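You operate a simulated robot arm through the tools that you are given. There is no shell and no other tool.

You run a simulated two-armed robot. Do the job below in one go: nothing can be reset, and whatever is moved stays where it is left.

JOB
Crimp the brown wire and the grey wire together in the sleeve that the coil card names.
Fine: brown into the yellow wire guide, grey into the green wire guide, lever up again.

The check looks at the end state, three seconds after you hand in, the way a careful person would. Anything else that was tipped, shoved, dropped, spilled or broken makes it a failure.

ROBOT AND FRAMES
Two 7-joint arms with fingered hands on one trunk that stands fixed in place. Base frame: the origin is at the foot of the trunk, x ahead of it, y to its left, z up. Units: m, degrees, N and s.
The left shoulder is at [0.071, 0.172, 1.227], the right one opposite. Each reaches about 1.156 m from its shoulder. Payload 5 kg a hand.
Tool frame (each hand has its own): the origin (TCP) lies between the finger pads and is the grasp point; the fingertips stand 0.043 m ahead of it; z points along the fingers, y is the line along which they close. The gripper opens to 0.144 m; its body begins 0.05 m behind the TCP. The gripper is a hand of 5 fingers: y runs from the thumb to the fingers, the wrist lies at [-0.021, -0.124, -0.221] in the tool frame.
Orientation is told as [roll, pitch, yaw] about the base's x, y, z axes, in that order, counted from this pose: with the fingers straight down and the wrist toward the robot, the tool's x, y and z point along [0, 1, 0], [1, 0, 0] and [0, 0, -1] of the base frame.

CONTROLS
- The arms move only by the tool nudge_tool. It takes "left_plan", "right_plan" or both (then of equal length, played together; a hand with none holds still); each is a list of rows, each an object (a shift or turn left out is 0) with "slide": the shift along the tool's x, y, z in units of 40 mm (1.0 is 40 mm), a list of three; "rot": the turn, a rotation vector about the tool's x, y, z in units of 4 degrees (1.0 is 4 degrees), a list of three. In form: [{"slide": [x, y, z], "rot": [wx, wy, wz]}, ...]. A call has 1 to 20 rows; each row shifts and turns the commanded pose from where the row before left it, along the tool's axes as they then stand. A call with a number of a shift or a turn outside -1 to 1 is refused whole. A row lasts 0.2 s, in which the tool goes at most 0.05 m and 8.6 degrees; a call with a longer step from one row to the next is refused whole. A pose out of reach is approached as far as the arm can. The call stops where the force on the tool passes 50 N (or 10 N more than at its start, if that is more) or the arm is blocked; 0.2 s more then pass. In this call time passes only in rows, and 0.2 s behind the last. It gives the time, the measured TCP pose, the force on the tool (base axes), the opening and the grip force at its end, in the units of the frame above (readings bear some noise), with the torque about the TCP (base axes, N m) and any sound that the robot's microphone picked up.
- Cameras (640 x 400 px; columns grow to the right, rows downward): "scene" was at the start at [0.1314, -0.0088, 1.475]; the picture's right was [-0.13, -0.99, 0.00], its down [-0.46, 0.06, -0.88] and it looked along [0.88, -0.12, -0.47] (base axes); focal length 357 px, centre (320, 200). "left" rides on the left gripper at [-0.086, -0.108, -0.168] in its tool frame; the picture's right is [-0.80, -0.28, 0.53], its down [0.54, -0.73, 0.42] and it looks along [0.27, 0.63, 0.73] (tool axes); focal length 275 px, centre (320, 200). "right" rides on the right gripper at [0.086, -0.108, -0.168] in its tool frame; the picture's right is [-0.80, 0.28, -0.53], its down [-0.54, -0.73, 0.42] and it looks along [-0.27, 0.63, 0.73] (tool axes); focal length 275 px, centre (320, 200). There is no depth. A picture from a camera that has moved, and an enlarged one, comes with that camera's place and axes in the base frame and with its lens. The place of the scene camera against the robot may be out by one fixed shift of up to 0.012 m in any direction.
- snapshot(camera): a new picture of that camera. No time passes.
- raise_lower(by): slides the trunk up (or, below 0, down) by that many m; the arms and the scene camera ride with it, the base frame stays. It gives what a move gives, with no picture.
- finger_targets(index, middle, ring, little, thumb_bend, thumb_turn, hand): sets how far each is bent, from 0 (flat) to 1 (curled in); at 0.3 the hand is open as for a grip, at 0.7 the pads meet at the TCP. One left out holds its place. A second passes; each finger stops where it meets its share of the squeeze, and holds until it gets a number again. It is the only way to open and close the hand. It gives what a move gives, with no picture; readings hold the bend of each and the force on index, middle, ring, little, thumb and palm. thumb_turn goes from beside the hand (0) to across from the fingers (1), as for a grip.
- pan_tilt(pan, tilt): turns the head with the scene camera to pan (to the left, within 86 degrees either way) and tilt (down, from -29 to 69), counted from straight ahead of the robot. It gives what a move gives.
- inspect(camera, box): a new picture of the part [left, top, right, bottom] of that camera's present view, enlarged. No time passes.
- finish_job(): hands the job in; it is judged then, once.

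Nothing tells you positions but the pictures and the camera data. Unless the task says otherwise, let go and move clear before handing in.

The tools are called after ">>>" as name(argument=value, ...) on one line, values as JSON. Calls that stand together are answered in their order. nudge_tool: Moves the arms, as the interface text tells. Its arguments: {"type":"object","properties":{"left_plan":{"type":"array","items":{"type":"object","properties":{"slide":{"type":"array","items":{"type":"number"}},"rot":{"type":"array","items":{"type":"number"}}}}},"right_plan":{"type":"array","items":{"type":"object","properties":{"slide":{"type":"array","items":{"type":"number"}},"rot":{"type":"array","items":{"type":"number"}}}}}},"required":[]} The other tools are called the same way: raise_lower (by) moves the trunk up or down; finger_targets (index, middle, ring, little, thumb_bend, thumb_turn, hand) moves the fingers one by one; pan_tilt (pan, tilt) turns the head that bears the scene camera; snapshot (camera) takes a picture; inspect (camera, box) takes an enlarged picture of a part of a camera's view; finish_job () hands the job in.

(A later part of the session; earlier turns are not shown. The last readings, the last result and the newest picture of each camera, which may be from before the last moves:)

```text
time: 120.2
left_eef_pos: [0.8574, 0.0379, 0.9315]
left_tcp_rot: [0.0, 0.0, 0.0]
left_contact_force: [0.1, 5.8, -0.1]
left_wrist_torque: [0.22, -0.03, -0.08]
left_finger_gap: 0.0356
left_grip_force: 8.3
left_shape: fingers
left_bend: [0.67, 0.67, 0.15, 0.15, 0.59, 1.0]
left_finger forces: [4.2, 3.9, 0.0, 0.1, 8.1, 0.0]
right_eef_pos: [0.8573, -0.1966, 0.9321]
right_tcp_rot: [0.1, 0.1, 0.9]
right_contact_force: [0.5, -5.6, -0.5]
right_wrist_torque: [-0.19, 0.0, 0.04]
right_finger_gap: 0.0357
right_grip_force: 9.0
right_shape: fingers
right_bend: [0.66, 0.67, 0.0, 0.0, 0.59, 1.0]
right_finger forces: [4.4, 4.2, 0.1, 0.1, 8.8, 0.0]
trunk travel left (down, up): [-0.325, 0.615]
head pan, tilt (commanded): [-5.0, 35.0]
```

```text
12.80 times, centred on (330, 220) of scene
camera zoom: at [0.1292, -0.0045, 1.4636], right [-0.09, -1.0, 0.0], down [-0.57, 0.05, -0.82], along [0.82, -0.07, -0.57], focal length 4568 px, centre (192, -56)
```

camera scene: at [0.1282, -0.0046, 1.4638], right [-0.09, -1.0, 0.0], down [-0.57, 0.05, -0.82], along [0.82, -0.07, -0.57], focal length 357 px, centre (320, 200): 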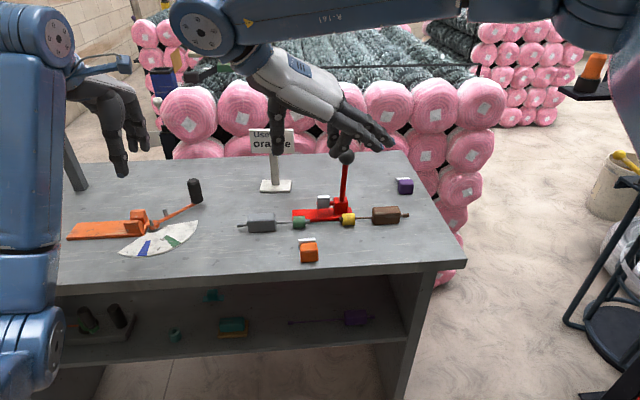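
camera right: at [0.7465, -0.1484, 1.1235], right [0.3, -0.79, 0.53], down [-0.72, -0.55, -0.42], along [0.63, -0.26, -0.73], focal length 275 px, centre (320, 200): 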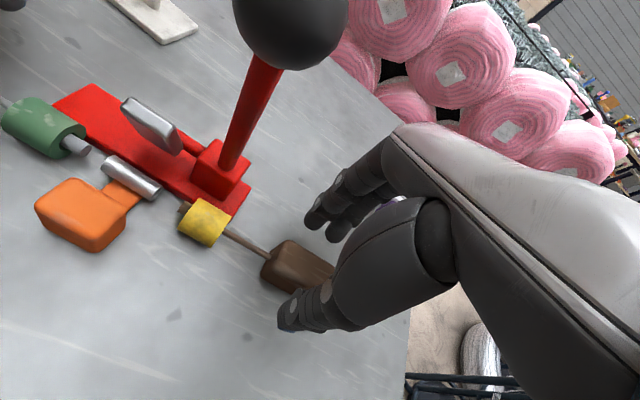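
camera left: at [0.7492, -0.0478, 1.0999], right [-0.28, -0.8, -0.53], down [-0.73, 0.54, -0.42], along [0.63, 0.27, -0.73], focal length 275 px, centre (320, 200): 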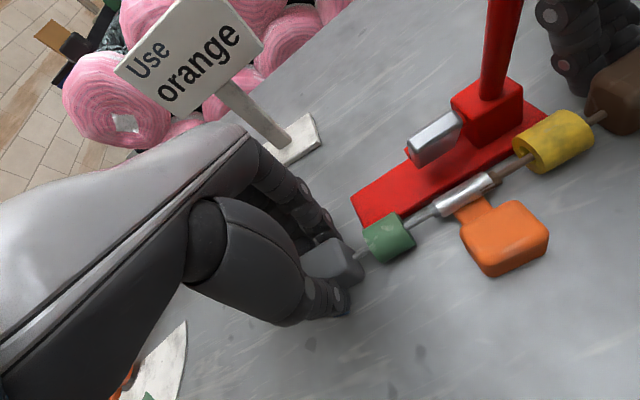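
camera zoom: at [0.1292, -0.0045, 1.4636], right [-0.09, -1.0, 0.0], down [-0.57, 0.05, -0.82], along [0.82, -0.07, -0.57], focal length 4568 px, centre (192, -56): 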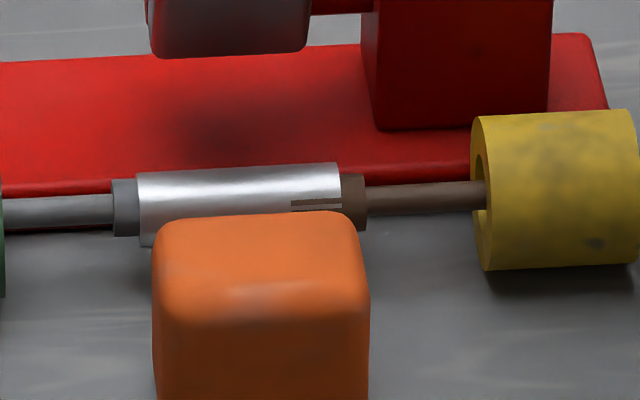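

They are still squeezing the sleeve between them (5.8 N). Back both off a few mm more to release it.

>>> nudge_tool(right_plan=[{"slide": [-0.08, 0, 0]}, {"slide": [-0.06, 0, 0]}], left_plan=[{"slide": [0.08, 0, 0]}, {"slide": [0.06, 0, 0]}])

>>> inspect(camera="left", box=[420, 140, 530, 220])

>>> inspect(camera="right", box=[110, 140, 220, 220])

>>> inspect(camera="scene", box=[305, 205, 355, 235])

```text
time: 120.8
left_eef_pos: [0.8586, 0.0436, 0.9322]
left_tcp_rot: [-0.1, 0.1, 0.0]
left_contact_force: [-1.2, 0.1, -0.1]
left_wrist_torque: [0.02, 0.01, -0.09]
left_finger_gap: 0.0358
left_grip_force: 8.0
left_shape: fingers
left_bend: [0.67, 0.68, 0.15, 0.15, 0.59, 1.0]
left_finger forces: [4.2, 3.4, 0.0, 0.0, 8.4, 0.0]
right_eef_pos: [0.8562, -0.2029, 0.9335]
right_tcp_rot: [0.0, -0.1, 0.9]
right_contact_force: [-0.4, -0.7, -0.1]
right_wrist_torque: [0.02, 0.02, 0.01]
right_finger_gap: 0.0358
right_grip_force: 8.7
right_shape: fingers
right_bend: [0.66, 0.68, 0.0, 0.0, 0.59, 1.0]
right_finger forces: [4.7, 3.6, 0.0, 0.0, 8.9, 0.0]
trunk travel left (down, up): [-0.325, 0.615]
head pan, tilt (commanded): [-5.0, 35.0]
```

```text
5.00 times, centred on (475, 180) of left
camera zoom: at [0.7498, -0.0406, 1.1009], right [-0.28, -0.8, -0.53], down [-0.73, 0.54, -0.42], along [0.63, 0.27, -0.73], focal length 1376 px, centre (-455, 300)
```

zoom: 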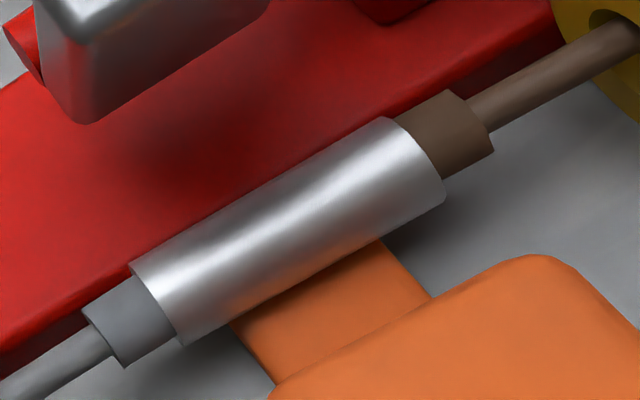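

```text
5.00 times, centred on (165, 180) of right
camera zoom: at [0.7468, -0.1173, 1.101], right [0.3, -0.79, 0.53], down [-0.72, -0.55, -0.42], along [0.63, -0.26, -0.73], focal length 1376 px, centre (1095, 300)
```

zoom: 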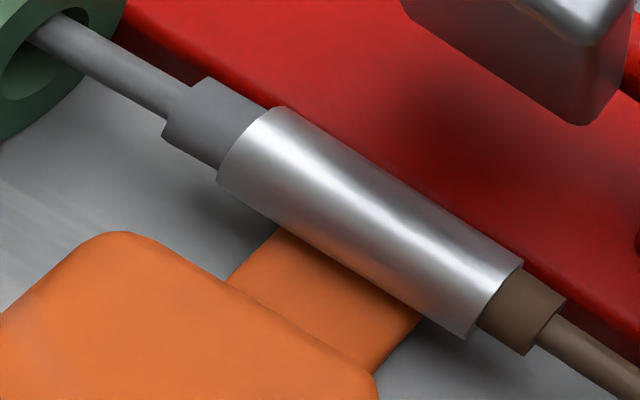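

```text
12.80 times, centred on (330, 220) of scene
camera zoom: at [0.1289, -0.0045, 1.4637], right [-0.09, -1.0, 0.0], down [-0.57, 0.05, -0.82], along [0.82, -0.07, -0.57], focal length 4568 px, centre (192, -56)
```

zoom: 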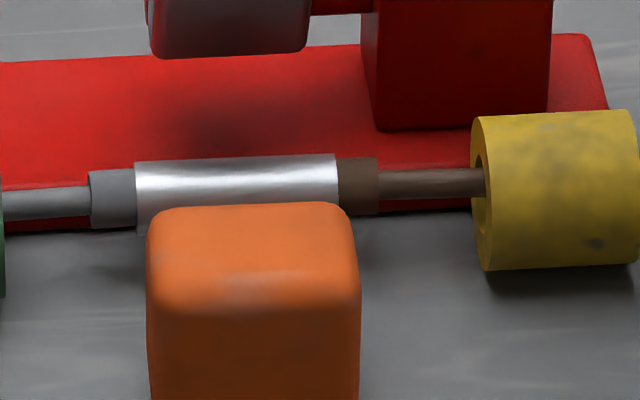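

>>> inspect(camera="scene", box=[280, 190, 380, 260])

>>> inspect(camera="left", box=[380, 110, 600, 290])

>>> inspect(camera="right", box=[0, 90, 240, 280])

```text
5.71 times, centred on (330, 225) of scene
camera zoom: at [0.1289, -0.0045, 1.4637], right [-0.09, -1.0, 0.0], down [-0.57, 0.05, -0.82], along [0.82, -0.07, -0.57], focal length 2039 px, centre (263, 57)
```

zoom: 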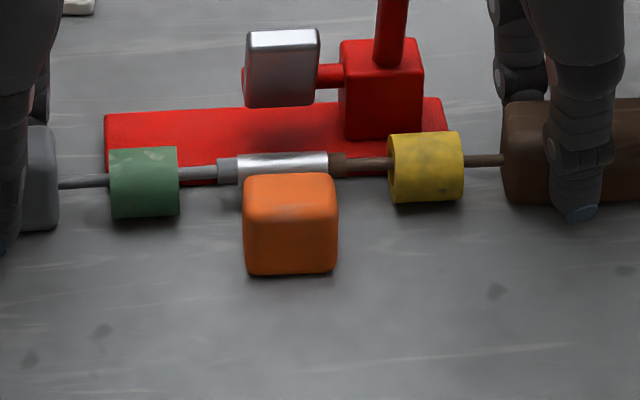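

```text
2.22 times, centred on (490, 200) of left
camera zoom: at [0.7498, -0.0406, 1.1009], right [-0.28, -0.8, -0.53], down [-0.73, 0.54, -0.42], along [0.63, 0.27, -0.73], focal length 612 px, centre (-58, 200)
```

zoom: 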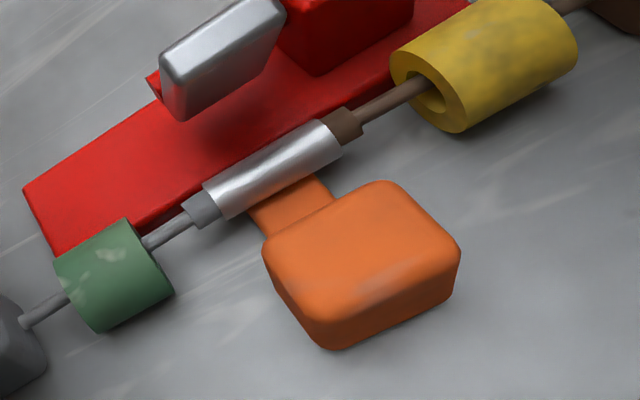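

```text
2.11 times, centred on (120, 185) of right
camera zoom: at [0.7468, -0.1173, 1.101], right [0.3, -0.79, 0.53], down [-0.72, -0.55, -0.42], along [0.63, -0.26, -0.73], focal length 580 px, centre (741, 232)
```

zoom: 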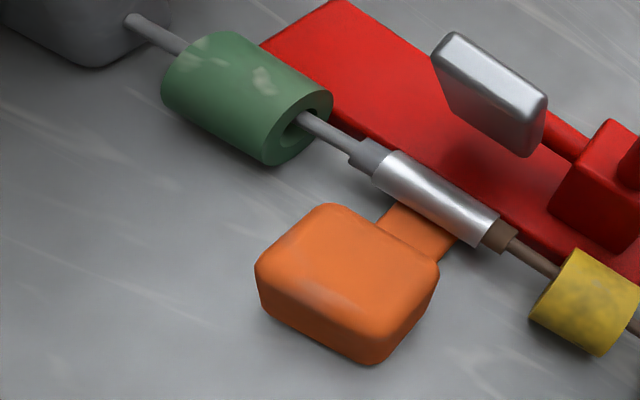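

Now the plugs and ferrule are concentric and the sleeve is square. Push both in again in small steps, watching whether they pass the earlier stop.

>>> nudge_tool(right_plan=[{"slide": [0.05, 0.001, 0]}, {"slide": [0.05, 0.001, 0]}], left_plan=[{"slide": [-0.05, 0, 0]}, {"slide": [-0.05, 0, 0]}])

>>> inspect(camera="left", box=[420, 140, 530, 220])

>>> inspect(camera="scene", box=[305, 205, 355, 235])

```text
time: 121.3
left_eef_pos: [0.8585, 0.0412, 0.9327]
left_tcp_rot: [0.0, 0.1, -0.1]
left_contact_force: [-0.1, 0.0, 0.4]
left_wrist_torque: [0.0, 0.01, -0.01]
left_finger_gap: 0.0355
left_grip_force: 8.3
left_shape: fingers
left_bend: [0.67, 0.68, 0.15, 0.15, 0.59, 1.0]
left_finger forces: [4.6, 3.3, 0.0, 0.1, 8.3, 0.0]
right_eef_pos: [0.8563, -0.1998, 0.9326]
right_tcp_rot: [0.0, 0.0, 0.9]
right_contact_force: [0.6, -0.4, 0.5]
right_wrist_torque: [0.0, 0.03, 0.04]
right_finger_gap: 0.0358
right_grip_force: 8.4
right_shape: fingers
right_bend: [0.66, 0.68, 0.0, 0.0, 0.59, 1.0]
right_finger forces: [5.0, 3.7, 0.1, 0.1, 9.0, 0.0]
trunk travel left (down, up): [-0.325, 0.615]
head pan, tilt (commanded): [-5.0, 35.0]
```

```text
5.00 times, centred on (475, 180) of left
camera zoom: at [0.7494, -0.0446, 1.1007], right [-0.28, -0.8, -0.53], down [-0.73, 0.54, -0.42], along [0.63, 0.27, -0.73], focal length 1376 px, centre (-455, 300)
```

zoom: 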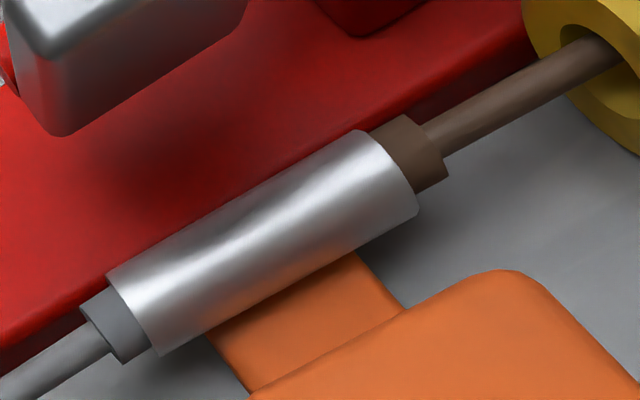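

```text
12.80 times, centred on (330, 220) of scene
camera zoom: at [0.1289, -0.0045, 1.4637], right [-0.09, -1.0, 0.0], down [-0.57, 0.05, -0.82], along [0.82, -0.07, -0.57], focal length 4568 px, centre (192, -56)
```

zoom: 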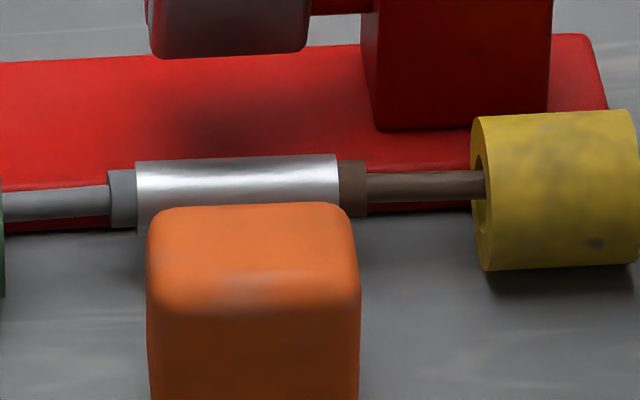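

No resistance, everything concentric. Continue ~4 mm more each.

>>> nudge_tool(right_plan=[{"slide": [0.05, 0.001, 0]}, {"slide": [0.05, 0.001, 0]}], left_plan=[{"slide": [-0.05, 0, 0]}, {"slide": [-0.05, 0, 0]}])

>>> inspect(camera="left", box=[420, 140, 530, 220])

>>> inspect(camera="scene", box=[305, 205, 355, 235])

```text
time: 122.0
left_eef_pos: [0.8592, 0.0383, 0.9323]
left_tcp_rot: [0.1, 0.0, 0.1]
left_contact_force: [-0.3, 10.1, -0.2]
left_wrist_torque: [0.33, -0.03, -0.14]
left_finger_gap: 0.0357
left_grip_force: 8.2
left_shape: fingers
left_bend: [0.67, 0.68, 0.15, 0.15, 0.59, 1.0]
left_finger forces: [3.6, 4.5, 0.1, 0.0, 8.2, 0.1]
right_eef_pos: [0.8579, -0.1972, 0.9329]
right_tcp_rot: [-0.1, 0.1, 0.7]
right_contact_force: [-0.2, -10.0, -0.4]
right_wrist_torque: [-0.31, -0.03, 0.06]
right_finger_gap: 0.0359
right_grip_force: 8.8
right_shape: fingers
right_bend: [0.66, 0.67, 0.0, 0.0, 0.59, 1.0]
right_finger forces: [4.5, 4.8, 0.0, 0.0, 9.1, 0.0]
trunk travel left (down, up): [-0.325, 0.615]
head pan, tilt (commanded): [-5.0, 35.0]
```

```text
5.00 times, centred on (475, 180) of left
camera zoom: at [0.7502, -0.0474, 1.1008], right [-0.28, -0.8, -0.54], down [-0.73, 0.54, -0.42], along [0.63, 0.27, -0.73], focal length 1376 px, centre (-455, 300)
```

zoom: 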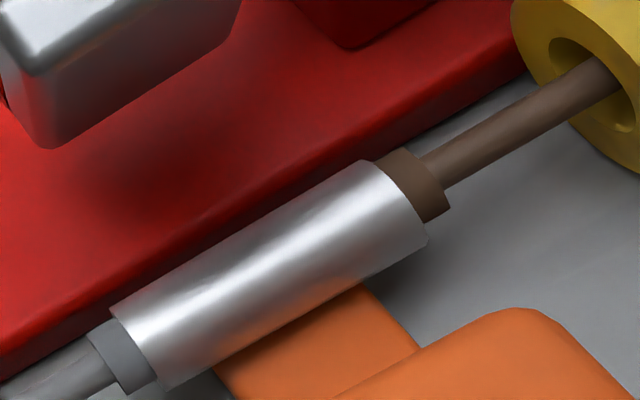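

```text
12.80 times, centred on (330, 220) of scene
camera zoom: at [0.1291, -0.0045, 1.4637], right [-0.09, -1.0, 0.0], down [-0.57, 0.05, -0.82], along [0.82, -0.07, -0.57], focal length 4568 px, centre (192, -56)
```

zoom: 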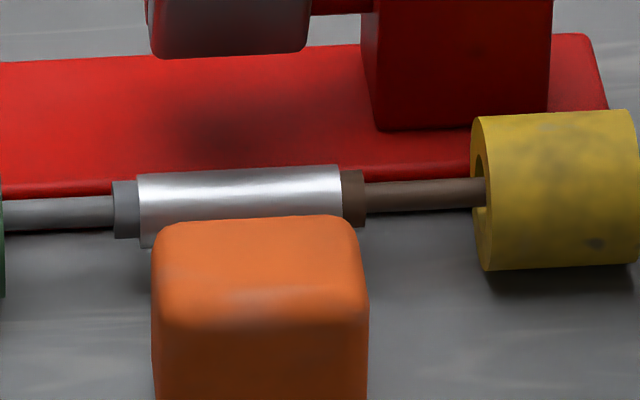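

Both plugs are seated against the sleeve's internal stop (~10 mm deep each, 10 N balanced). Relax the push, then check that they stay seated.

>>> nudge_tool(right_plan=[{"slide": [-0.04, 0, 0]}, {"slide": [-0.03, 0, 0]}], left_plan=[{"slide": [0.04, 0, 0]}, {"slide": [0.03, 0, 0]}])

>>> inspect(camera="left", box=[420, 140, 530, 220])

>>> inspect(camera="scene", box=[290, 195, 370, 245])

```text
time: 122.5
left_eef_pos: [0.8569, 0.0387, 0.9322]
left_tcp_rot: [-0.1, 0.0, 0.0]
left_contact_force: [-0.8, 4.7, 0.0]
left_wrist_torque: [0.14, 0.01, -0.1]
left_finger_gap: 0.0356
left_grip_force: 7.7
left_shape: fingers
left_bend: [0.67, 0.68, 0.15, 0.15, 0.59, 1.0]
left_finger forces: [4.2, 3.7, 0.0, 0.1, 8.0, 0.1]
right_eef_pos: [0.858, -0.1987, 0.9331]
right_tcp_rot: [0.0, 0.0, 0.9]
right_contact_force: [0.2, -4.4, -0.5]
right_wrist_torque: [-0.13, -0.05, 0.06]
right_finger_gap: 0.0356
right_grip_force: 8.8
right_shape: fingers
right_bend: [0.66, 0.67, 0.0, 0.0, 0.59, 1.0]
right_finger forces: [4.8, 3.9, 0.1, 0.1, 8.8, 0.0]
trunk travel left (down, up): [-0.325, 0.615]
head pan, tilt (commanded): [-5.0, 35.0]
```

```text
5.00 times, centred on (475, 180) of left
camera zoom: at [0.7497, -0.046, 1.1009], right [-0.28, -0.8, -0.53], down [-0.73, 0.54, -0.42], along [0.63, 0.27, -0.73], focal length 1376 px, centre (-455, 300)
```

zoom: 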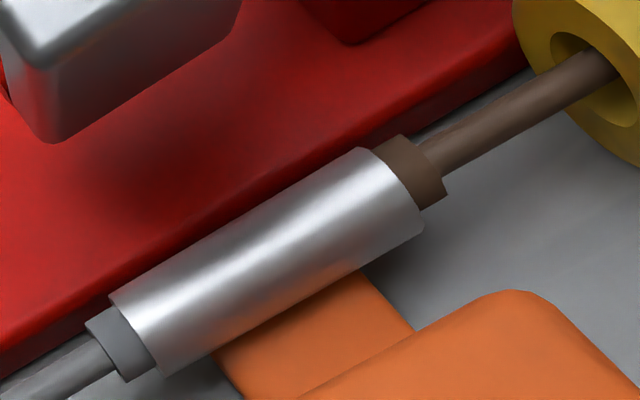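

```text
8.00 times, centred on (330, 220) of scene
camera zoom: at [0.129, -0.0045, 1.4637], right [-0.09, -1.0, 0.0], down [-0.57, 0.05, -0.82], along [0.82, -0.07, -0.57], focal length 2855 px, centre (240, 40)
```

zoom: 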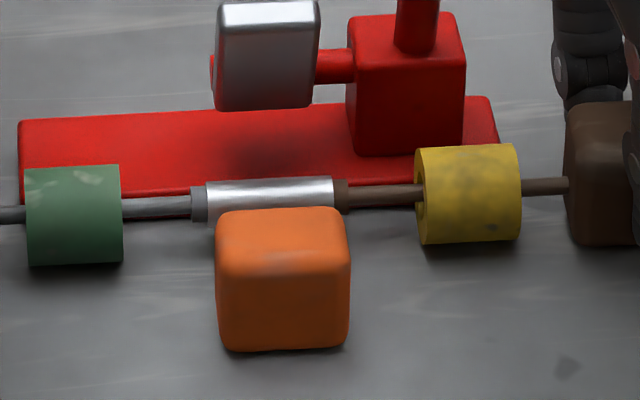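

>>> nudge_tool(right_plan=[{"slide": [-0.025, 0, 0]}, {"slide": [-0.025, 0, 0]}], left_plan=[{"slide": [0.025, 0, 0]}, {"slide": [0.025, 0, 0]}])

>>> inspect(camera="left", box=[420, 140, 530, 220])

>>> inspect(camera="scene", box=[290, 195, 370, 245])

```text
time: 123.2
left_eef_pos: [0.8591, 0.0402, 0.9319]
left_tcp_rot: [-0.1, -0.1, 0.1]
left_contact_force: [-0.1, 0.0, 0.1]
left_wrist_torque: [-0.02, 0.04, -0.02]
left_finger_gap: 0.0357
left_grip_force: 8.0
left_shape: fingers
left_bend: [0.67, 0.68, 0.15, 0.15, 0.59, 1.0]
left_finger forces: [4.5, 3.1, 0.1, 0.1, 8.1, 0.1]
right_eef_pos: [0.8572, -0.2, 0.9335]
right_tcp_rot: [0.0, 0.0, 0.8]
right_contact_force: [-0.4, 0.4, -0.1]
right_wrist_torque: [0.01, 0.0, 0.04]
right_finger_gap: 0.0356
right_grip_force: 8.2
right_shape: fingers
right_bend: [0.66, 0.68, 0.0, 0.0, 0.59, 1.0]
right_finger forces: [5.2, 3.3, 0.1, 0.1, 9.0, 0.0]
trunk travel left (down, up): [-0.325, 0.615]
head pan, tilt (commanded): [-5.0, 35.0]
```

```text
5.00 times, centred on (475, 180) of left
camera zoom: at [0.7495, -0.0443, 1.1008], right [-0.28, -0.8, -0.53], down [-0.73, 0.54, -0.42], along [0.63, 0.27, -0.73], focal length 1376 px, centre (-455, 300)
```

zoom: 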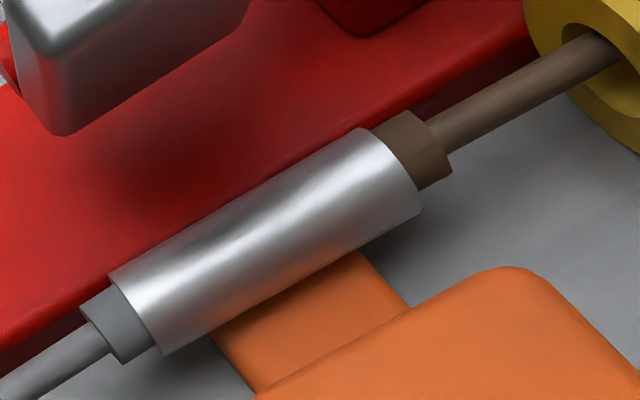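

```text
8.00 times, centred on (330, 220) of scene
camera zoom: at [0.1289, -0.0046, 1.4637], right [-0.09, -1.0, 0.0], down [-0.57, 0.05, -0.82], along [0.82, -0.07, -0.57], focal length 2855 px, centre (240, 40)
```

zoom: 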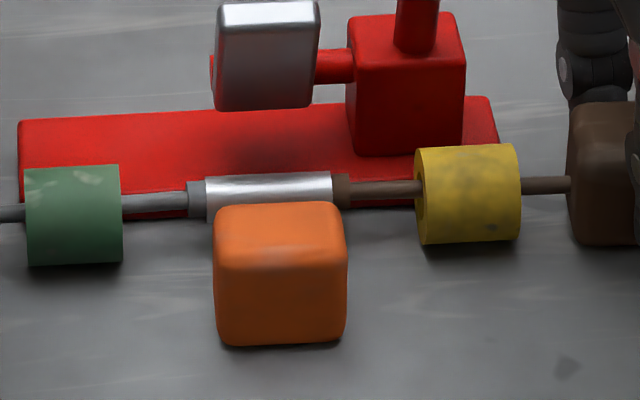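

Forces are zero and the plugs remain seated ~9.5 mm. Lower the left a touch so its block rests on the table, then release both hands gently.

>>> nudge_tool(left_plan=[{"slide": [0, 0, 0.025]}, {"slide": [0, 0, 0.015]}])

>>> finger_targets(hand="left", index=0.62, middle=0.62, thumb_bend=0.57)

>>> finger_targets(hand="right", index=0.62, middle=0.62, thumb_bend=0.57)

>>> inspect(camera="left", box=[380, 110, 600, 290])

>>> inspect(camera="scene", box=[290, 195, 370, 245])

```text
time: 123.8
left_eef_pos: [0.8572, 0.041, 0.9316]
left_tcp_rot: [0.0, 0.0, 0.0]
left_contact_force: [-0.6, -1.4, 0.1]
left_wrist_torque: [-0.04, 0.03, -0.01]
left_finger_gap: 0.0354
left_grip_force: 8.0
left_shape: fingers
left_bend: [0.67, 0.68, 0.15, 0.15, 0.59, 1.0]
left_finger forces: [4.7, 3.1, 0.0, 0.1, 8.1, 0.0]
right_eef_pos: [0.8569, -0.1994, 0.9325]
right_tcp_rot: [0.1, 0.0, 0.8]
right_contact_force: [-0.1, 0.2, -1.5]
right_wrist_torque: [0.05, 0.01, 0.01]
right_finger_gap: 0.036
right_grip_force: 8.5
right_shape: fingers
right_bend: [0.66, 0.68, 0.0, 0.0, 0.59, 1.0]
right_finger forces: [5.1, 3.4, 0.0, 0.0, 8.9, 0.1]
trunk travel left (down, up): [-0.325, 0.615]
head pan, tilt (commanded): [-5.0, 35.0]
```

```text
time: 124.8
left_eef_pos: [0.8578, 0.0418, 0.9309]
left_tcp_rot: [-0.1, 0.0, 0.0]
left_contact_force: [0.5, 0.0, 0.1]
left_wrist_torque: [0.02, 0.04, -0.04]
left_finger_gap: 0.0455
left_grip_force: 0.0
left_shape: fingers
left_bend: [0.62, 0.62, 0.15, 0.15, 0.56, 1.0]
left_finger forces: [0.0, 0.0, 0.1, 0.0, 0.0, 0.0]
right_eef_pos: [0.8569, -0.2007, 0.9336]
right_tcp_rot: [0.0, 0.0, 0.9]
right_contact_force: [-0.2, -0.5, -0.2]
right_wrist_torque: [0.02, 0.02, 0.04]
right_finger_gap: 0.0357
right_grip_force: 8.6
right_shape: fingers
right_bend: [0.66, 0.68, 0.0, 0.0, 0.59, 1.0]
right_finger forces: [5.1, 3.6, 0.0, 0.0, 8.8, 0.0]
trunk travel left (down, up): [-0.325, 0.615]
head pan, tilt (commanded): [-5.0, 35.0]
```

```text
time: 125.8
left_eef_pos: [0.8576, 0.0416, 0.9309]
left_tcp_rot: [0.1, 0.0, -0.1]
left_contact_force: [0.7, 0.0, -1.1]
left_wrist_torque: [0.01, 0.0, 0.0]
left_finger_gap: 0.0457
left_grip_force: 0.0
left_shape: fingers
left_bend: [0.62, 0.62, 0.15, 0.15, 0.56, 1.0]
left_finger forces: [0.0, 0.0, 0.0, 0.1, 0.0, 0.0]
right_eef_pos: [0.8574, -0.2006, 0.9326]
right_tcp_rot: [0.0, 0.0, 0.8]
right_contact_force: [-0.8, 0.1, -0.1]
right_wrist_torque: [-0.01, -0.01, 0.02]
right_finger_gap: 0.0453
right_grip_force: 0.0
right_shape: fingers
right_bend: [0.62, 0.62, 0.0, 0.0, 0.56, 1.0]
right_finger forces: [0.0, 0.0, 0.0, 0.1, 0.0, 0.0]
trunk travel left (down, up): [-0.325, 0.615]
head pan, tilt (commanded): [-5.0, 35.0]
```

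```text
2.22 times, centred on (490, 200) of left
camera zoom: at [0.7493, -0.0435, 1.0992], right [-0.28, -0.8, -0.53], down [-0.73, 0.54, -0.42], along [0.63, 0.27, -0.73], focal length 612 px, centre (-58, 200)
```

zoom: 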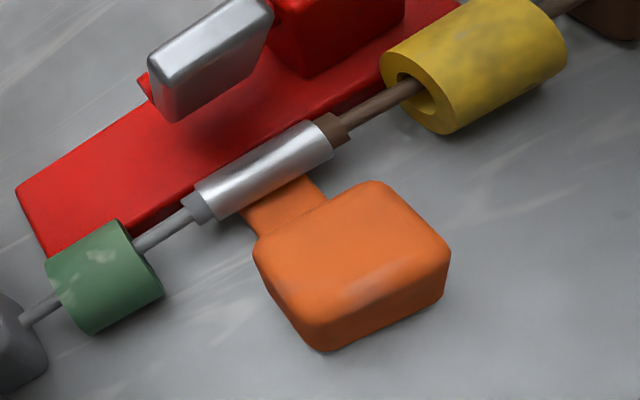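

```text
8.00 times, centred on (330, 220) of scene
camera zoom: at [0.1287, -0.0045, 1.4637], right [-0.09, -1.0, 0.0], down [-0.57, 0.05, -0.82], along [0.82, -0.07, -0.57], focal length 2855 px, centre (240, 40)
```

zoom: 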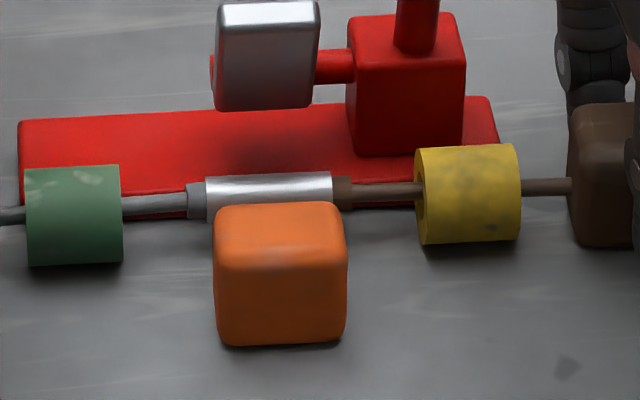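

Released without disturbing anything; the ferrule sits at about (0.853,-0.079). Open fully and raise both hands straight up; the left then moves aside.

>>> finger_targets(hand="left", index=0.48, middle=0.48, thumb_bend=0.45)

>>> finger_targets(hand="right", index=0.5, middle=0.5, thumb_bend=0.45)

>>> nudge_tool(right_plan=[{"slide": [0, 0, -0.4]}, {"slide": [0, 0, -0.9]}, {"slide": [0, 0, -1]}, {"slide": [0, 0, -1]}, {"slide": [0, 0, -1]}, {"slide": [0, 0, -1]}, {"slide": [-0.5, 0, -1]}, {"slide": [-0.5, 0, 0]}, {"slide": [0, 0, 0]}, {"slide": [0, 0, 0]}], left_plan=[{"slide": [0, 0, -0.4]}, {"slide": [0, 0, -0.9]}, {"slide": [0, 0, -1]}, {"slide": [0, 0, -1]}, {"slide": [0.5, 0, -1]}, {"slide": [1, 0, -0.3]}, {"slide": [1, 0, 0]}, {"slide": [1, 0, 0]}, {"slide": [1, 0, 0]}, {"slide": [1, 0, 0]}])

>>> snapshot(camera="right")

>>> inspect(camera="scene", box=[230, 130, 430, 265])

```text
time: 126.8
left_eef_pos: [0.8577, 0.0426, 0.9299]
left_tcp_rot: [0.0, 0.0, 0.1]
left_contact_force: [0.2, -0.6, 0.1]
left_wrist_torque: [0.0, -0.01, 0.03]
left_finger_gap: 0.0903
left_grip_force: 0.0
left_shape: fingers
left_bend: [0.48, 0.48, 0.15, 0.15, 0.45, 0.99]
left_finger forces: [0.0, 0.0, 0.0, 0.1, 0.0, 0.0]
right_eef_pos: [0.8568, -0.2013, 0.9323]
right_tcp_rot: [0.0, 0.1, 0.8]
right_contact_force: [-0.1, -0.2, 0.6]
right_wrist_torque: [-0.01, 0.01, 0.02]
right_finger_gap: 0.0455
right_grip_force: 0.0
right_shape: fingers
right_bend: [0.62, 0.62, 0.0, 0.0, 0.56, 1.0]
right_finger forces: [0.1, 0.0, 0.1, 0.1, 0.0, 0.0]
trunk travel left (down, up): [-0.325, 0.615]
head pan, tilt (commanded): [-5.0, 35.0]
```

```text
time: 127.8
left_eef_pos: [0.8571, 0.0427, 0.9303]
left_tcp_rot: [0.0, 0.0, 0.0]
left_contact_force: [-0.3, 0.3, -0.4]
left_wrist_torque: [-0.01, 0.01, -0.01]
left_finger_gap: 0.0905
left_grip_force: 0.1
left_shape: fingers
left_bend: [0.48, 0.48, 0.15, 0.15, 0.45, 0.99]
left_finger forces: [0.1, 0.0, 0.0, 0.1, 0.1, 0.0]
right_eef_pos: [0.8569, -0.2009, 0.9331]
right_tcp_rot: [-0.1, -0.1, 0.8]
right_contact_force: [1.0, 0.0, 0.5]
right_wrist_torque: [0.03, -0.03, -0.01]
right_finger_gap: 0.0864
right_grip_force: 0.0
right_shape: fingers
right_bend: [0.5, 0.5, 0.0, 0.0, 0.45, 0.99]
right_finger forces: [0.0, 0.0, 0.0, 0.1, 0.1, 0.0]
trunk travel left (down, up): [-0.325, 0.615]
head pan, tilt (commanded): [-5.0, 35.0]
```

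```text
time: 129.9
left_eef_pos: [0.8563, 0.2628, 1.1139]
left_tcp_rot: [-0.1, 0.0, 0.0]
left_contact_force: [0.0, -0.2, 0.3]
left_wrist_torque: [-0.02, -0.01, 0.03]
left_finger_gap: 0.0904
left_grip_force: 0.2
left_shape: fingers
left_bend: [0.48, 0.48, 0.15, 0.15, 0.45, 0.99]
left_finger forces: [0.1, 0.0, 0.1, 0.1, 0.0, 0.1]
right_eef_pos: [0.858, -0.241, 1.1846]
right_tcp_rot: [-0.1, 0.1, 0.7]
right_contact_force: [0.1, -0.5, 0.8]
right_wrist_torque: [-0.03, -0.01, -0.02]
right_finger_gap: 0.0867
right_grip_force: 0.1
right_shape: fingers
right_bend: [0.5, 0.5, 0.0, 0.0, 0.45, 0.99]
right_finger forces: [0.0, 0.1, 0.1, 0.0, 0.0, 0.0]
trunk travel left (down, up): [-0.325, 0.615]
head pan, tilt (commanded): [-5.0, 35.0]
```

```text
taken
camera right: at [0.7479, -0.1555, 1.3531], right [0.3, -0.79, 0.54], down [-0.72, -0.55, -0.42], along [0.63, -0.26, -0.73], focal length 275 px, centre (320, 200)
```

right: 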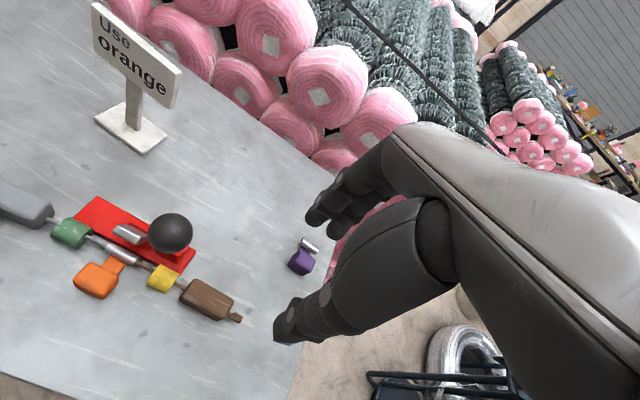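

```text
2.96 times, centred on (330, 198) of scene
camera zoom: at [0.1283, -0.0028, 1.4638], right [-0.09, -1.0, 0.0], down [-0.57, 0.05, -0.82], along [0.82, -0.07, -0.57], focal length 1057 px, centre (290, 207)
```

zoom: 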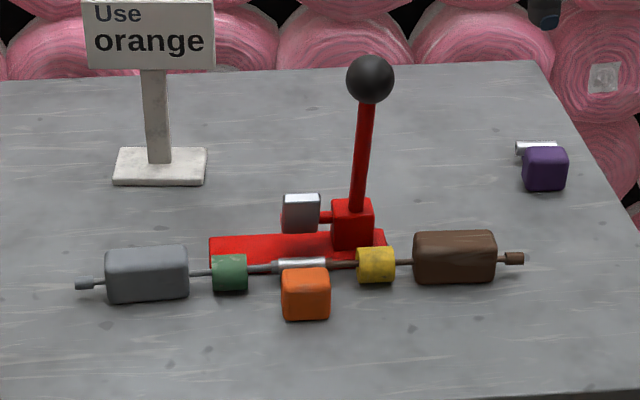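

All parts are in place: both wires pass through their guides into the orange sleeve. Now the lever: tilt the right hand 15° (parallel to the lever) and come above the ball.

>>> nudge_tool(right_plan=[{"rot": [-0.94, 0, 0]}, {"rot": [-0.94, 0, 0]}, {"rot": [-0.94, 0, 0]}, {"rot": [-0.94, 0, 0]}, {"rot": [0, 0, 0.22]}, {"slide": [0.933, -0.273, -0.073]}, {"slide": [0.933, -0.273, -0.073]}, {"slide": [0.933, -0.273, -0.073]}])

>>> snapshot(camera="right")

>>> inspect(camera="scene", box=[270, 90, 430, 250])

>>> snapshot(camera="left")

```text
time: 131.8
left_eef_pos: [0.8582, 0.2628, 1.1132]
left_tcp_rot: [-0.1, 0.0, 0.0]
left_contact_force: [0.3, 0.7, -0.5]
left_wrist_torque: [0.0, 0.0, 0.01]
left_finger_gap: 0.0904
left_grip_force: 0.1
left_shape: fingers
left_bend: [0.48, 0.48, 0.15, 0.15, 0.45, 0.99]
left_finger forces: [0.0, 0.0, 0.0, 0.0, 0.0, 0.0]
right_eef_pos: [0.8228, -0.1308, 1.1833]
right_tcp_rot: [0.1, -14.9, -0.1]
right_contact_force: [-0.3, 0.5, -0.3]
right_wrist_torque: [-0.03, -0.01, -0.03]
right_finger_gap: 0.0867
right_grip_force: 0.1
right_shape: fingers
right_bend: [0.5, 0.5, 0.0, 0.0, 0.45, 0.99]
right_finger forces: [0.0, 0.0, 0.0, 0.1, 0.0, 0.1]
trunk travel left (down, up): [-0.325, 0.615]
head pan, tilt (commanded): [-5.0, 35.0]
```

```text
taken
camera right: at [0.6746, -0.0434, 1.3178], right [0.13, -0.8, 0.59], down [-0.59, -0.54, -0.6], along [0.79, -0.27, -0.54], focal length 275 px, centre (320, 200)
```

right: 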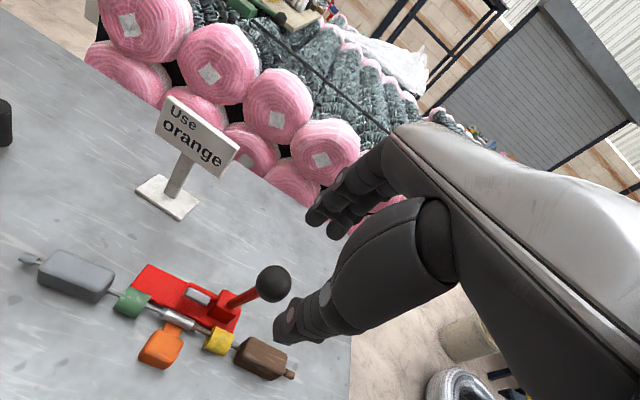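

```text
2.50 times, centred on (350, 170) of scene
camera zoom: at [0.1288, -0.003, 1.4637], right [-0.09, -1.0, 0.0], down [-0.57, 0.05, -0.82], along [0.82, -0.07, -0.57], focal length 892 px, centre (245, 275)
```

zoom: 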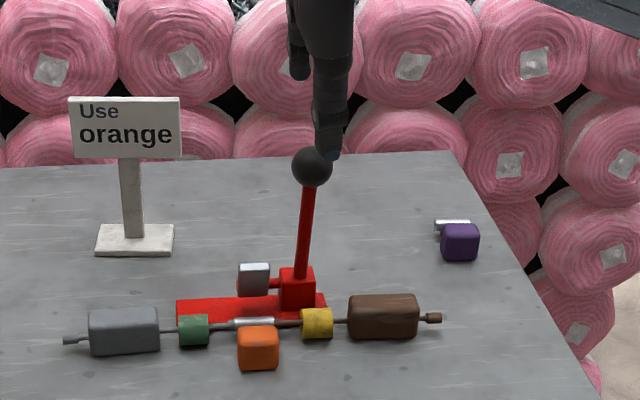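

```text
taken
camera left: at [0.7491, 0.1784, 1.2823], right [-0.28, -0.8, -0.53], down [-0.73, 0.54, -0.42], along [0.63, 0.27, -0.73], focal length 275 px, centre (320, 200)
```

left: 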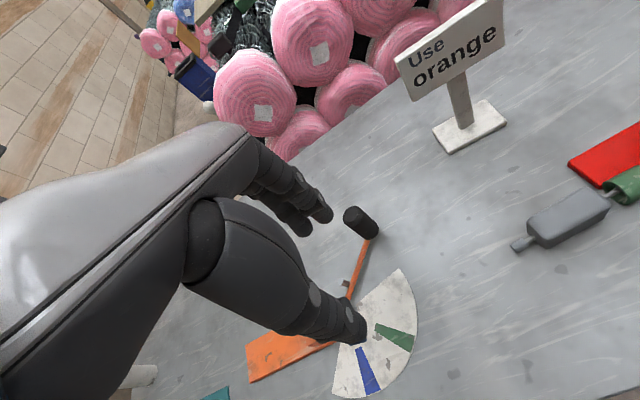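

The ball is nearly on the grasp axis (4 mm toward the thumb). Adjust and descend along the lever direction part way.

>>> nudge_tool(right_plan=[{"slide": [0, -0.09, 0.7]}, {"slide": [0, 0, 0.7]}])

>>> snapshot(camera="right")

>>> inspect(camera="scene", box=[290, 110, 410, 230])

```text
time: 132.3
left_eef_pos: [0.8589, 0.2626, 1.1136]
left_tcp_rot: [0.0, 0.1, 0.0]
left_contact_force: [-0.2, -0.4, 0.2]
left_wrist_torque: [-0.01, 0.05, -0.03]
left_finger_gap: 0.0904
left_grip_force: 0.1
left_shape: fingers
left_bend: [0.48, 0.48, 0.15, 0.15, 0.45, 0.99]
left_finger forces: [0.0, 0.0, 0.1, 0.0, 0.0, 0.0]
right_eef_pos: [0.8355, -0.1294, 1.1288]
right_tcp_rot: [0.1, -14.9, -0.2]
right_contact_force: [-0.5, 0.8, -0.6]
right_wrist_torque: [0.01, 0.04, 0.0]
right_finger_gap: 0.0869
right_grip_force: 0.1
right_shape: fingers
right_bend: [0.5, 0.5, 0.0, 0.0, 0.45, 0.99]
right_finger forces: [0.0, 0.0, 0.0, 0.1, 0.0, 0.0]
trunk travel left (down, up): [-0.325, 0.615]
head pan, tilt (commanded): [-5.0, 35.0]
```

```text
taken
camera right: at [0.6867, -0.0433, 1.2633], right [0.14, -0.8, 0.59], down [-0.59, -0.54, -0.6], along [0.8, -0.27, -0.55], focal length 275 px, centre (320, 200)
```

right: 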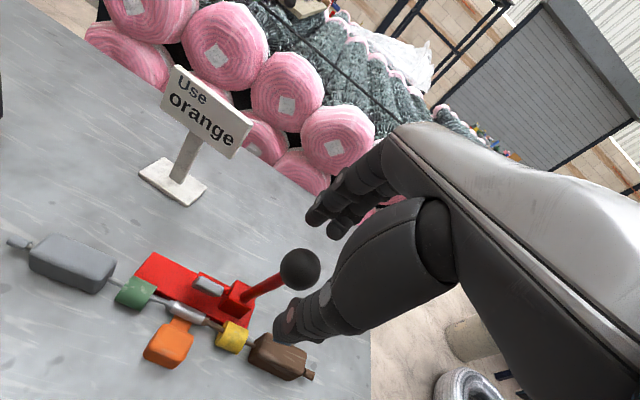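

```text
3.33 times, centred on (350, 170) of scene
camera zoom: at [0.1296, -0.0044, 1.4637], right [-0.09, -1.0, 0.0], down [-0.57, 0.05, -0.82], along [0.82, -0.07, -0.57], focal length 1190 px, centre (220, 300)
```

zoom: 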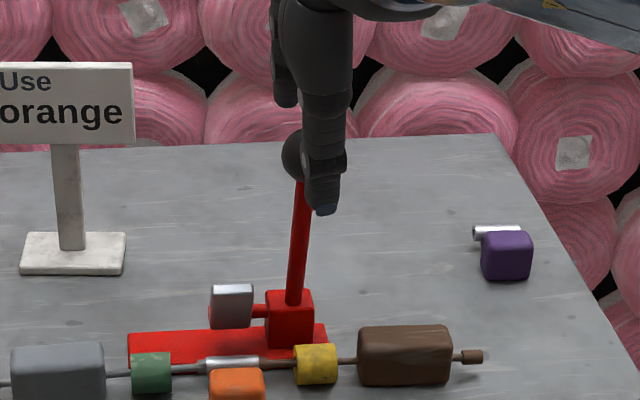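

Well centred. Descend the remaining ~45 mm so the ball is between the pads.

>>> nudge_tool(right_plan=[{"slide": [0, 0, 0.6]}, {"slide": [0, 0, 0.5]}])

>>> inspect(camera="right", box=[200, 150, 420, 350])

>>> inspect(camera="scene", box=[290, 130, 410, 230])

```text
time: 132.9
left_eef_pos: [0.8581, 0.2634, 1.1146]
left_tcp_rot: [0.0, 0.2, 0.0]
left_contact_force: [-0.1, -0.5, -0.1]
left_wrist_torque: [0.05, 0.02, -0.03]
left_finger_gap: 0.0905
left_grip_force: 0.0
left_shape: fingers
left_bend: [0.48, 0.48, 0.15, 0.15, 0.45, 0.99]
left_finger forces: [0.0, 0.0, 0.0, 0.0, 0.0, 0.0]
right_eef_pos: [0.8467, -0.1271, 1.0876]
right_tcp_rot: [0.1, -15.0, -0.2]
right_contact_force: [0.3, 0.4, 0.9]
right_wrist_torque: [0.03, 0.0, 0.03]
right_finger_gap: 0.087
right_grip_force: 0.1
right_shape: fingers
right_bend: [0.5, 0.5, 0.0, 0.0, 0.45, 0.99]
right_finger forces: [0.1, 0.1, 0.0, 0.0, 0.0, 0.0]
trunk travel left (down, up): [-0.325, 0.615]
head pan, tilt (commanded): [-5.0, 35.0]
```

```text
2.00 times, centred on (310, 250) of right
camera zoom: at [0.6976, -0.0412, 1.2214], right [0.14, -0.8, 0.59], down [-0.59, -0.54, -0.6], along [0.79, -0.27, -0.55], focal length 551 px, centre (340, 100)
```

zoom: 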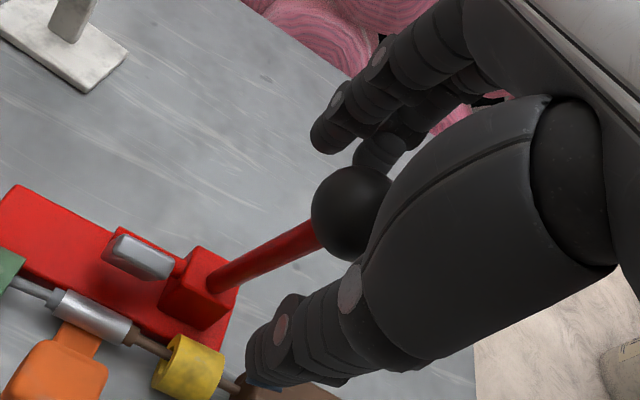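

```text
4.00 times, centred on (350, 180) of scene
camera zoom: at [0.1292, -0.0046, 1.4637], right [-0.09, -1.0, 0.0], down [-0.57, 0.05, -0.82], along [0.82, -0.07, -0.57], focal length 1427 px, centre (200, 280)
```

zoom: 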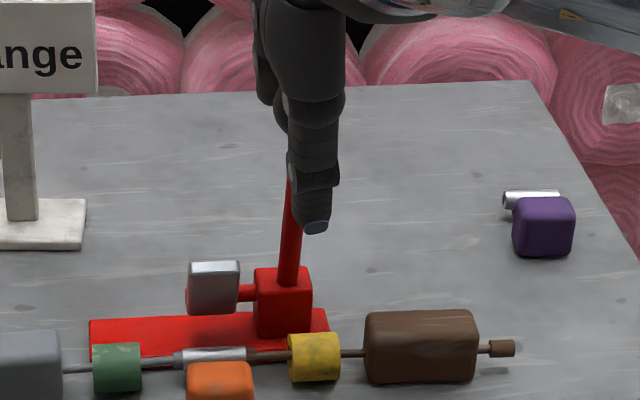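

The ball is between thumb and fingers. Close around it.

>>> finger_targets(hand="right", index=0.6, middle=0.6, thumb_bend=0.57)

>>> finger_targets(hand="right", index=0.66, middle=0.66, thumb_bend=0.62)

>>> inspect(camera="right", box=[200, 150, 420, 350])

```text
time: 133.9
left_eef_pos: [0.8582, 0.2625, 1.1135]
left_tcp_rot: [0.0, 0.1, 0.0]
left_contact_force: [-0.3, -0.6, 0.4]
left_wrist_torque: [0.02, -0.02, -0.02]
left_finger_gap: 0.0906
left_grip_force: 0.0
left_shape: fingers
left_bend: [0.48, 0.48, 0.15, 0.15, 0.45, 0.99]
left_finger forces: [0.0, 0.0, 0.1, 0.0, 0.0, 0.0]
right_eef_pos: [0.8473, -0.1279, 1.0874]
right_tcp_rot: [0.2, -15.1, -0.1]
right_contact_force: [0.2, 0.0, 0.3]
right_wrist_torque: [-0.03, 0.0, -0.01]
right_finger_gap: 0.05
right_grip_force: 0.1
right_shape: fingers
right_bend: [0.6, 0.6, 0.0, 0.0, 0.56, 1.0]
right_finger forces: [0.0, 0.1, 0.1, 0.0, 0.1, 0.0]
trunk travel left (down, up): [-0.325, 0.615]
head pan, tilt (commanded): [-5.0, 35.0]
```

```text
time: 134.9
left_eef_pos: [0.8571, 0.2623, 1.1142]
left_tcp_rot: [-0.1, 0.0, 0.0]
left_contact_force: [0.2, 0.8, 0.2]
left_wrist_torque: [0.0, 0.04, 0.02]
left_finger_gap: 0.0905
left_grip_force: 0.0
left_shape: fingers
left_bend: [0.48, 0.48, 0.15, 0.15, 0.45, 0.99]
left_finger forces: [0.0, 0.0, 0.0, 0.0, 0.0, 0.0]
right_eef_pos: [0.8466, -0.1267, 1.0876]
right_tcp_rot: [0.2, -15.0, 0.0]
right_contact_force: [0.4, 0.2, -0.4]
right_wrist_torque: [-0.05, -0.02, -0.02]
right_finger_gap: 0.029
right_grip_force: 0.2
right_shape: fingers
right_bend: [0.66, 0.66, 0.0, 0.0, 0.62, 1.0]
right_finger forces: [0.0, 0.1, 0.0, 0.0, 0.2, 0.0]
trunk travel left (down, up): [-0.325, 0.615]
head pan, tilt (commanded): [-5.0, 35.0]
```

```text
2.00 times, centred on (310, 250) of right
camera zoom: at [0.6971, -0.0412, 1.2218], right [0.14, -0.8, 0.59], down [-0.59, -0.54, -0.6], along [0.79, -0.27, -0.55], focal length 551 px, centre (340, 100)
```

zoom: 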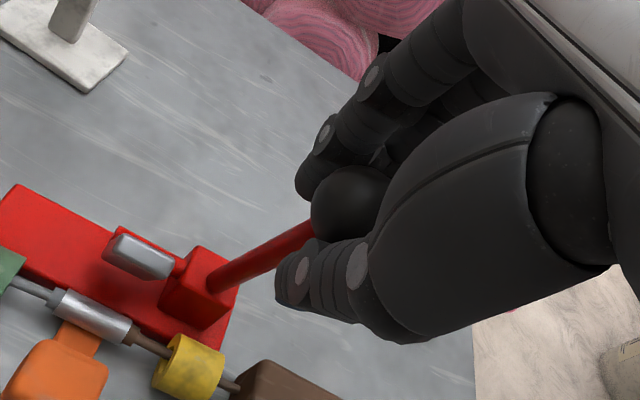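

The tips have closed below the ball's equator, caging it. Close a little more until light contact.

>>> finger_targets(hand="right", index=0.71, middle=0.71, thumb_bend=0.68)

>>> inspect(camera="right", box=[200, 150, 420, 350])

>>> inspect(camera="scene", box=[290, 130, 410, 230])

```text
time: 135.9
left_eef_pos: [0.8592, 0.2631, 1.1142]
left_tcp_rot: [-0.2, -0.1, 0.0]
left_contact_force: [0.0, -0.8, -0.4]
left_wrist_torque: [-0.02, 0.02, 0.0]
left_finger_gap: 0.0906
left_grip_force: 0.1
left_shape: fingers
left_bend: [0.48, 0.48, 0.15, 0.15, 0.45, 0.99]
left_finger forces: [0.0, 0.1, 0.0, 0.0, 0.1, 0.0]
right_eef_pos: [0.8458, -0.1274, 1.0873]
right_tcp_rot: [0.2, -15.0, -0.1]
right_contact_force: [-1.8, 1.1, -3.8]
right_wrist_torque: [0.01, 0.03, -0.06]
right_finger_gap: 0.0206
right_grip_force: 7.2
right_shape: fingers
right_bend: [0.71, 0.71, 0.0, 0.0, 0.64, 1.0]
right_finger forces: [4.5, 1.4, 0.0, 0.0, 7.7, 0.1]
trunk travel left (down, up): [-0.325, 0.615]
head pan, tilt (commanded): [-5.0, 35.0]
```

```text
2.00 times, centred on (310, 250) of right
camera zoom: at [0.6973, -0.0412, 1.2214], right [0.14, -0.8, 0.59], down [-0.59, -0.54, -0.6], along [0.79, -0.27, -0.55], focal length 551 px, centre (340, 100)
```

zoom: 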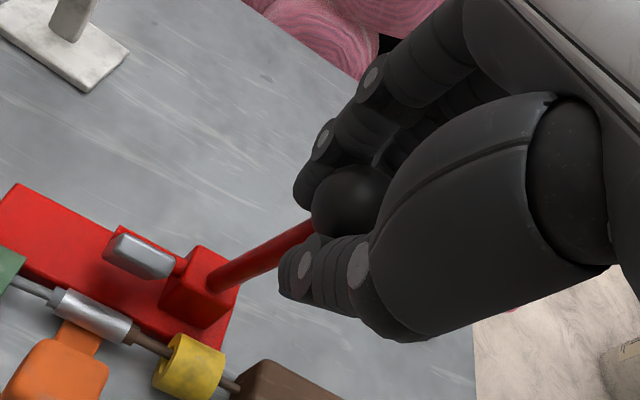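

```text
4.00 times, centred on (350, 180) of scene
camera zoom: at [0.129, -0.0044, 1.4637], right [-0.09, -1.0, 0.0], down [-0.57, 0.05, -0.82], along [0.82, -0.07, -0.57], focal length 1427 px, centre (200, 280)
```

zoom: 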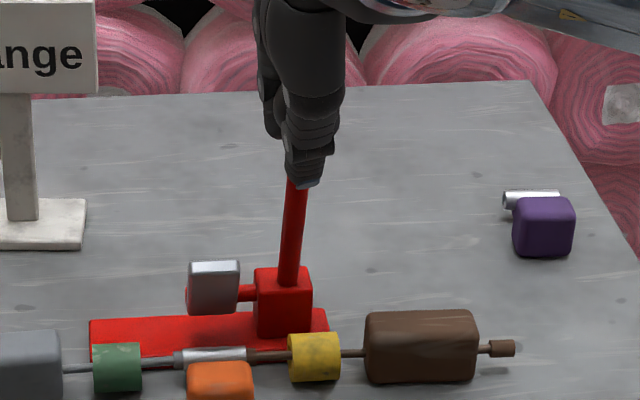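

Grip on the lever is firm. Pull it down along its arc in stages (rotating the hand with it), watching the force.

>>> nudge_tool(right_plan=[{"slide": [0, -0.311, 0.011], "rot": [-1, 0, 0]}, {"slide": [0, -0.311, 0.011], "rot": [-1, 0, 0]}, {"slide": [0, -0.311, 0.011], "rot": [-1, 0, 0]}])

>>> inspect(camera="scene", box=[270, 120, 410, 260])

>>> snapshot(camera="right")

```text
time: 136.8
left_eef_pos: [0.8582, 0.2639, 1.1147]
left_tcp_rot: [0.0, 0.0, 0.0]
left_contact_force: [0.1, -1.0, 0.2]
left_wrist_torque: [0.0, -0.01, 0.04]
left_finger_gap: 0.0907
left_grip_force: 0.1
left_shape: fingers
left_bend: [0.48, 0.48, 0.15, 0.15, 0.45, 0.99]
left_finger forces: [0.0, 0.1, 0.1, 0.0, 0.1, 0.0]
right_eef_pos: [0.812, -0.1279, 1.0748]
right_tcp_rot: [0.3, -27.0, -0.1]
right_contact_force: [3.4, 3.1, -4.0]
right_wrist_torque: [0.04, -0.05, 0.01]
right_finger_gap: 0.0209
right_grip_force: 7.2
right_shape: fingers
right_bend: [0.71, 0.71, 0.0, 0.0, 0.65, 1.0]
right_finger forces: [6.0, 1.7, 0.1, 0.1, 6.3, 0.0]
trunk travel left (down, up): [-0.325, 0.615]
head pan, tilt (commanded): [-5.0, 35.0]
```

```text
2.86 times, centred on (340, 190) of scene
camera zoom: at [0.129, -0.0045, 1.4637], right [-0.09, -1.0, 0.0], down [-0.57, 0.05, -0.82], along [0.82, -0.07, -0.57], focal length 1020 px, centre (263, 229)
```

zoom: 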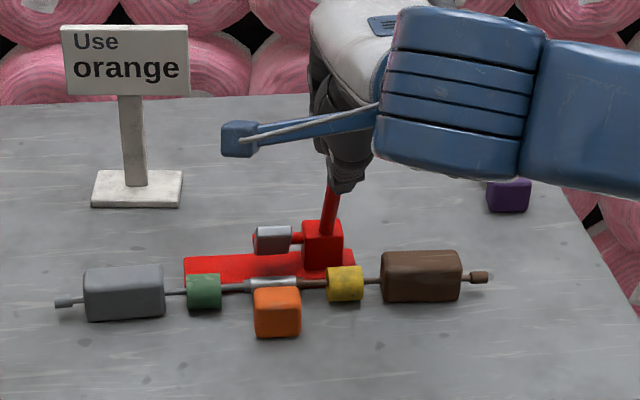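

```text
taken
camera right: at [0.6382, -0.0415, 1.1746], right [0.01, -0.8, 0.6], down [-0.45, -0.54, -0.71], along [0.89, -0.27, -0.37], focal length 275 px, centre (320, 200)
```

right: 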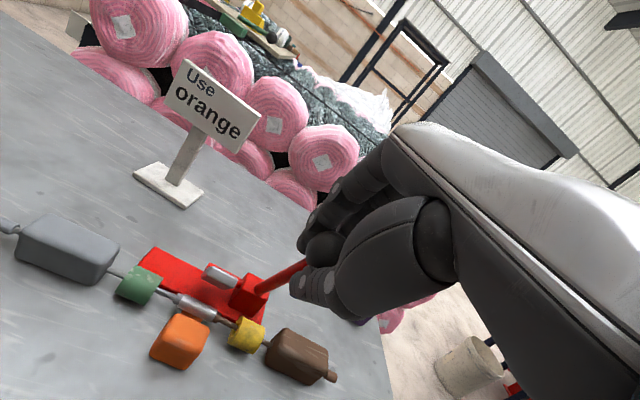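

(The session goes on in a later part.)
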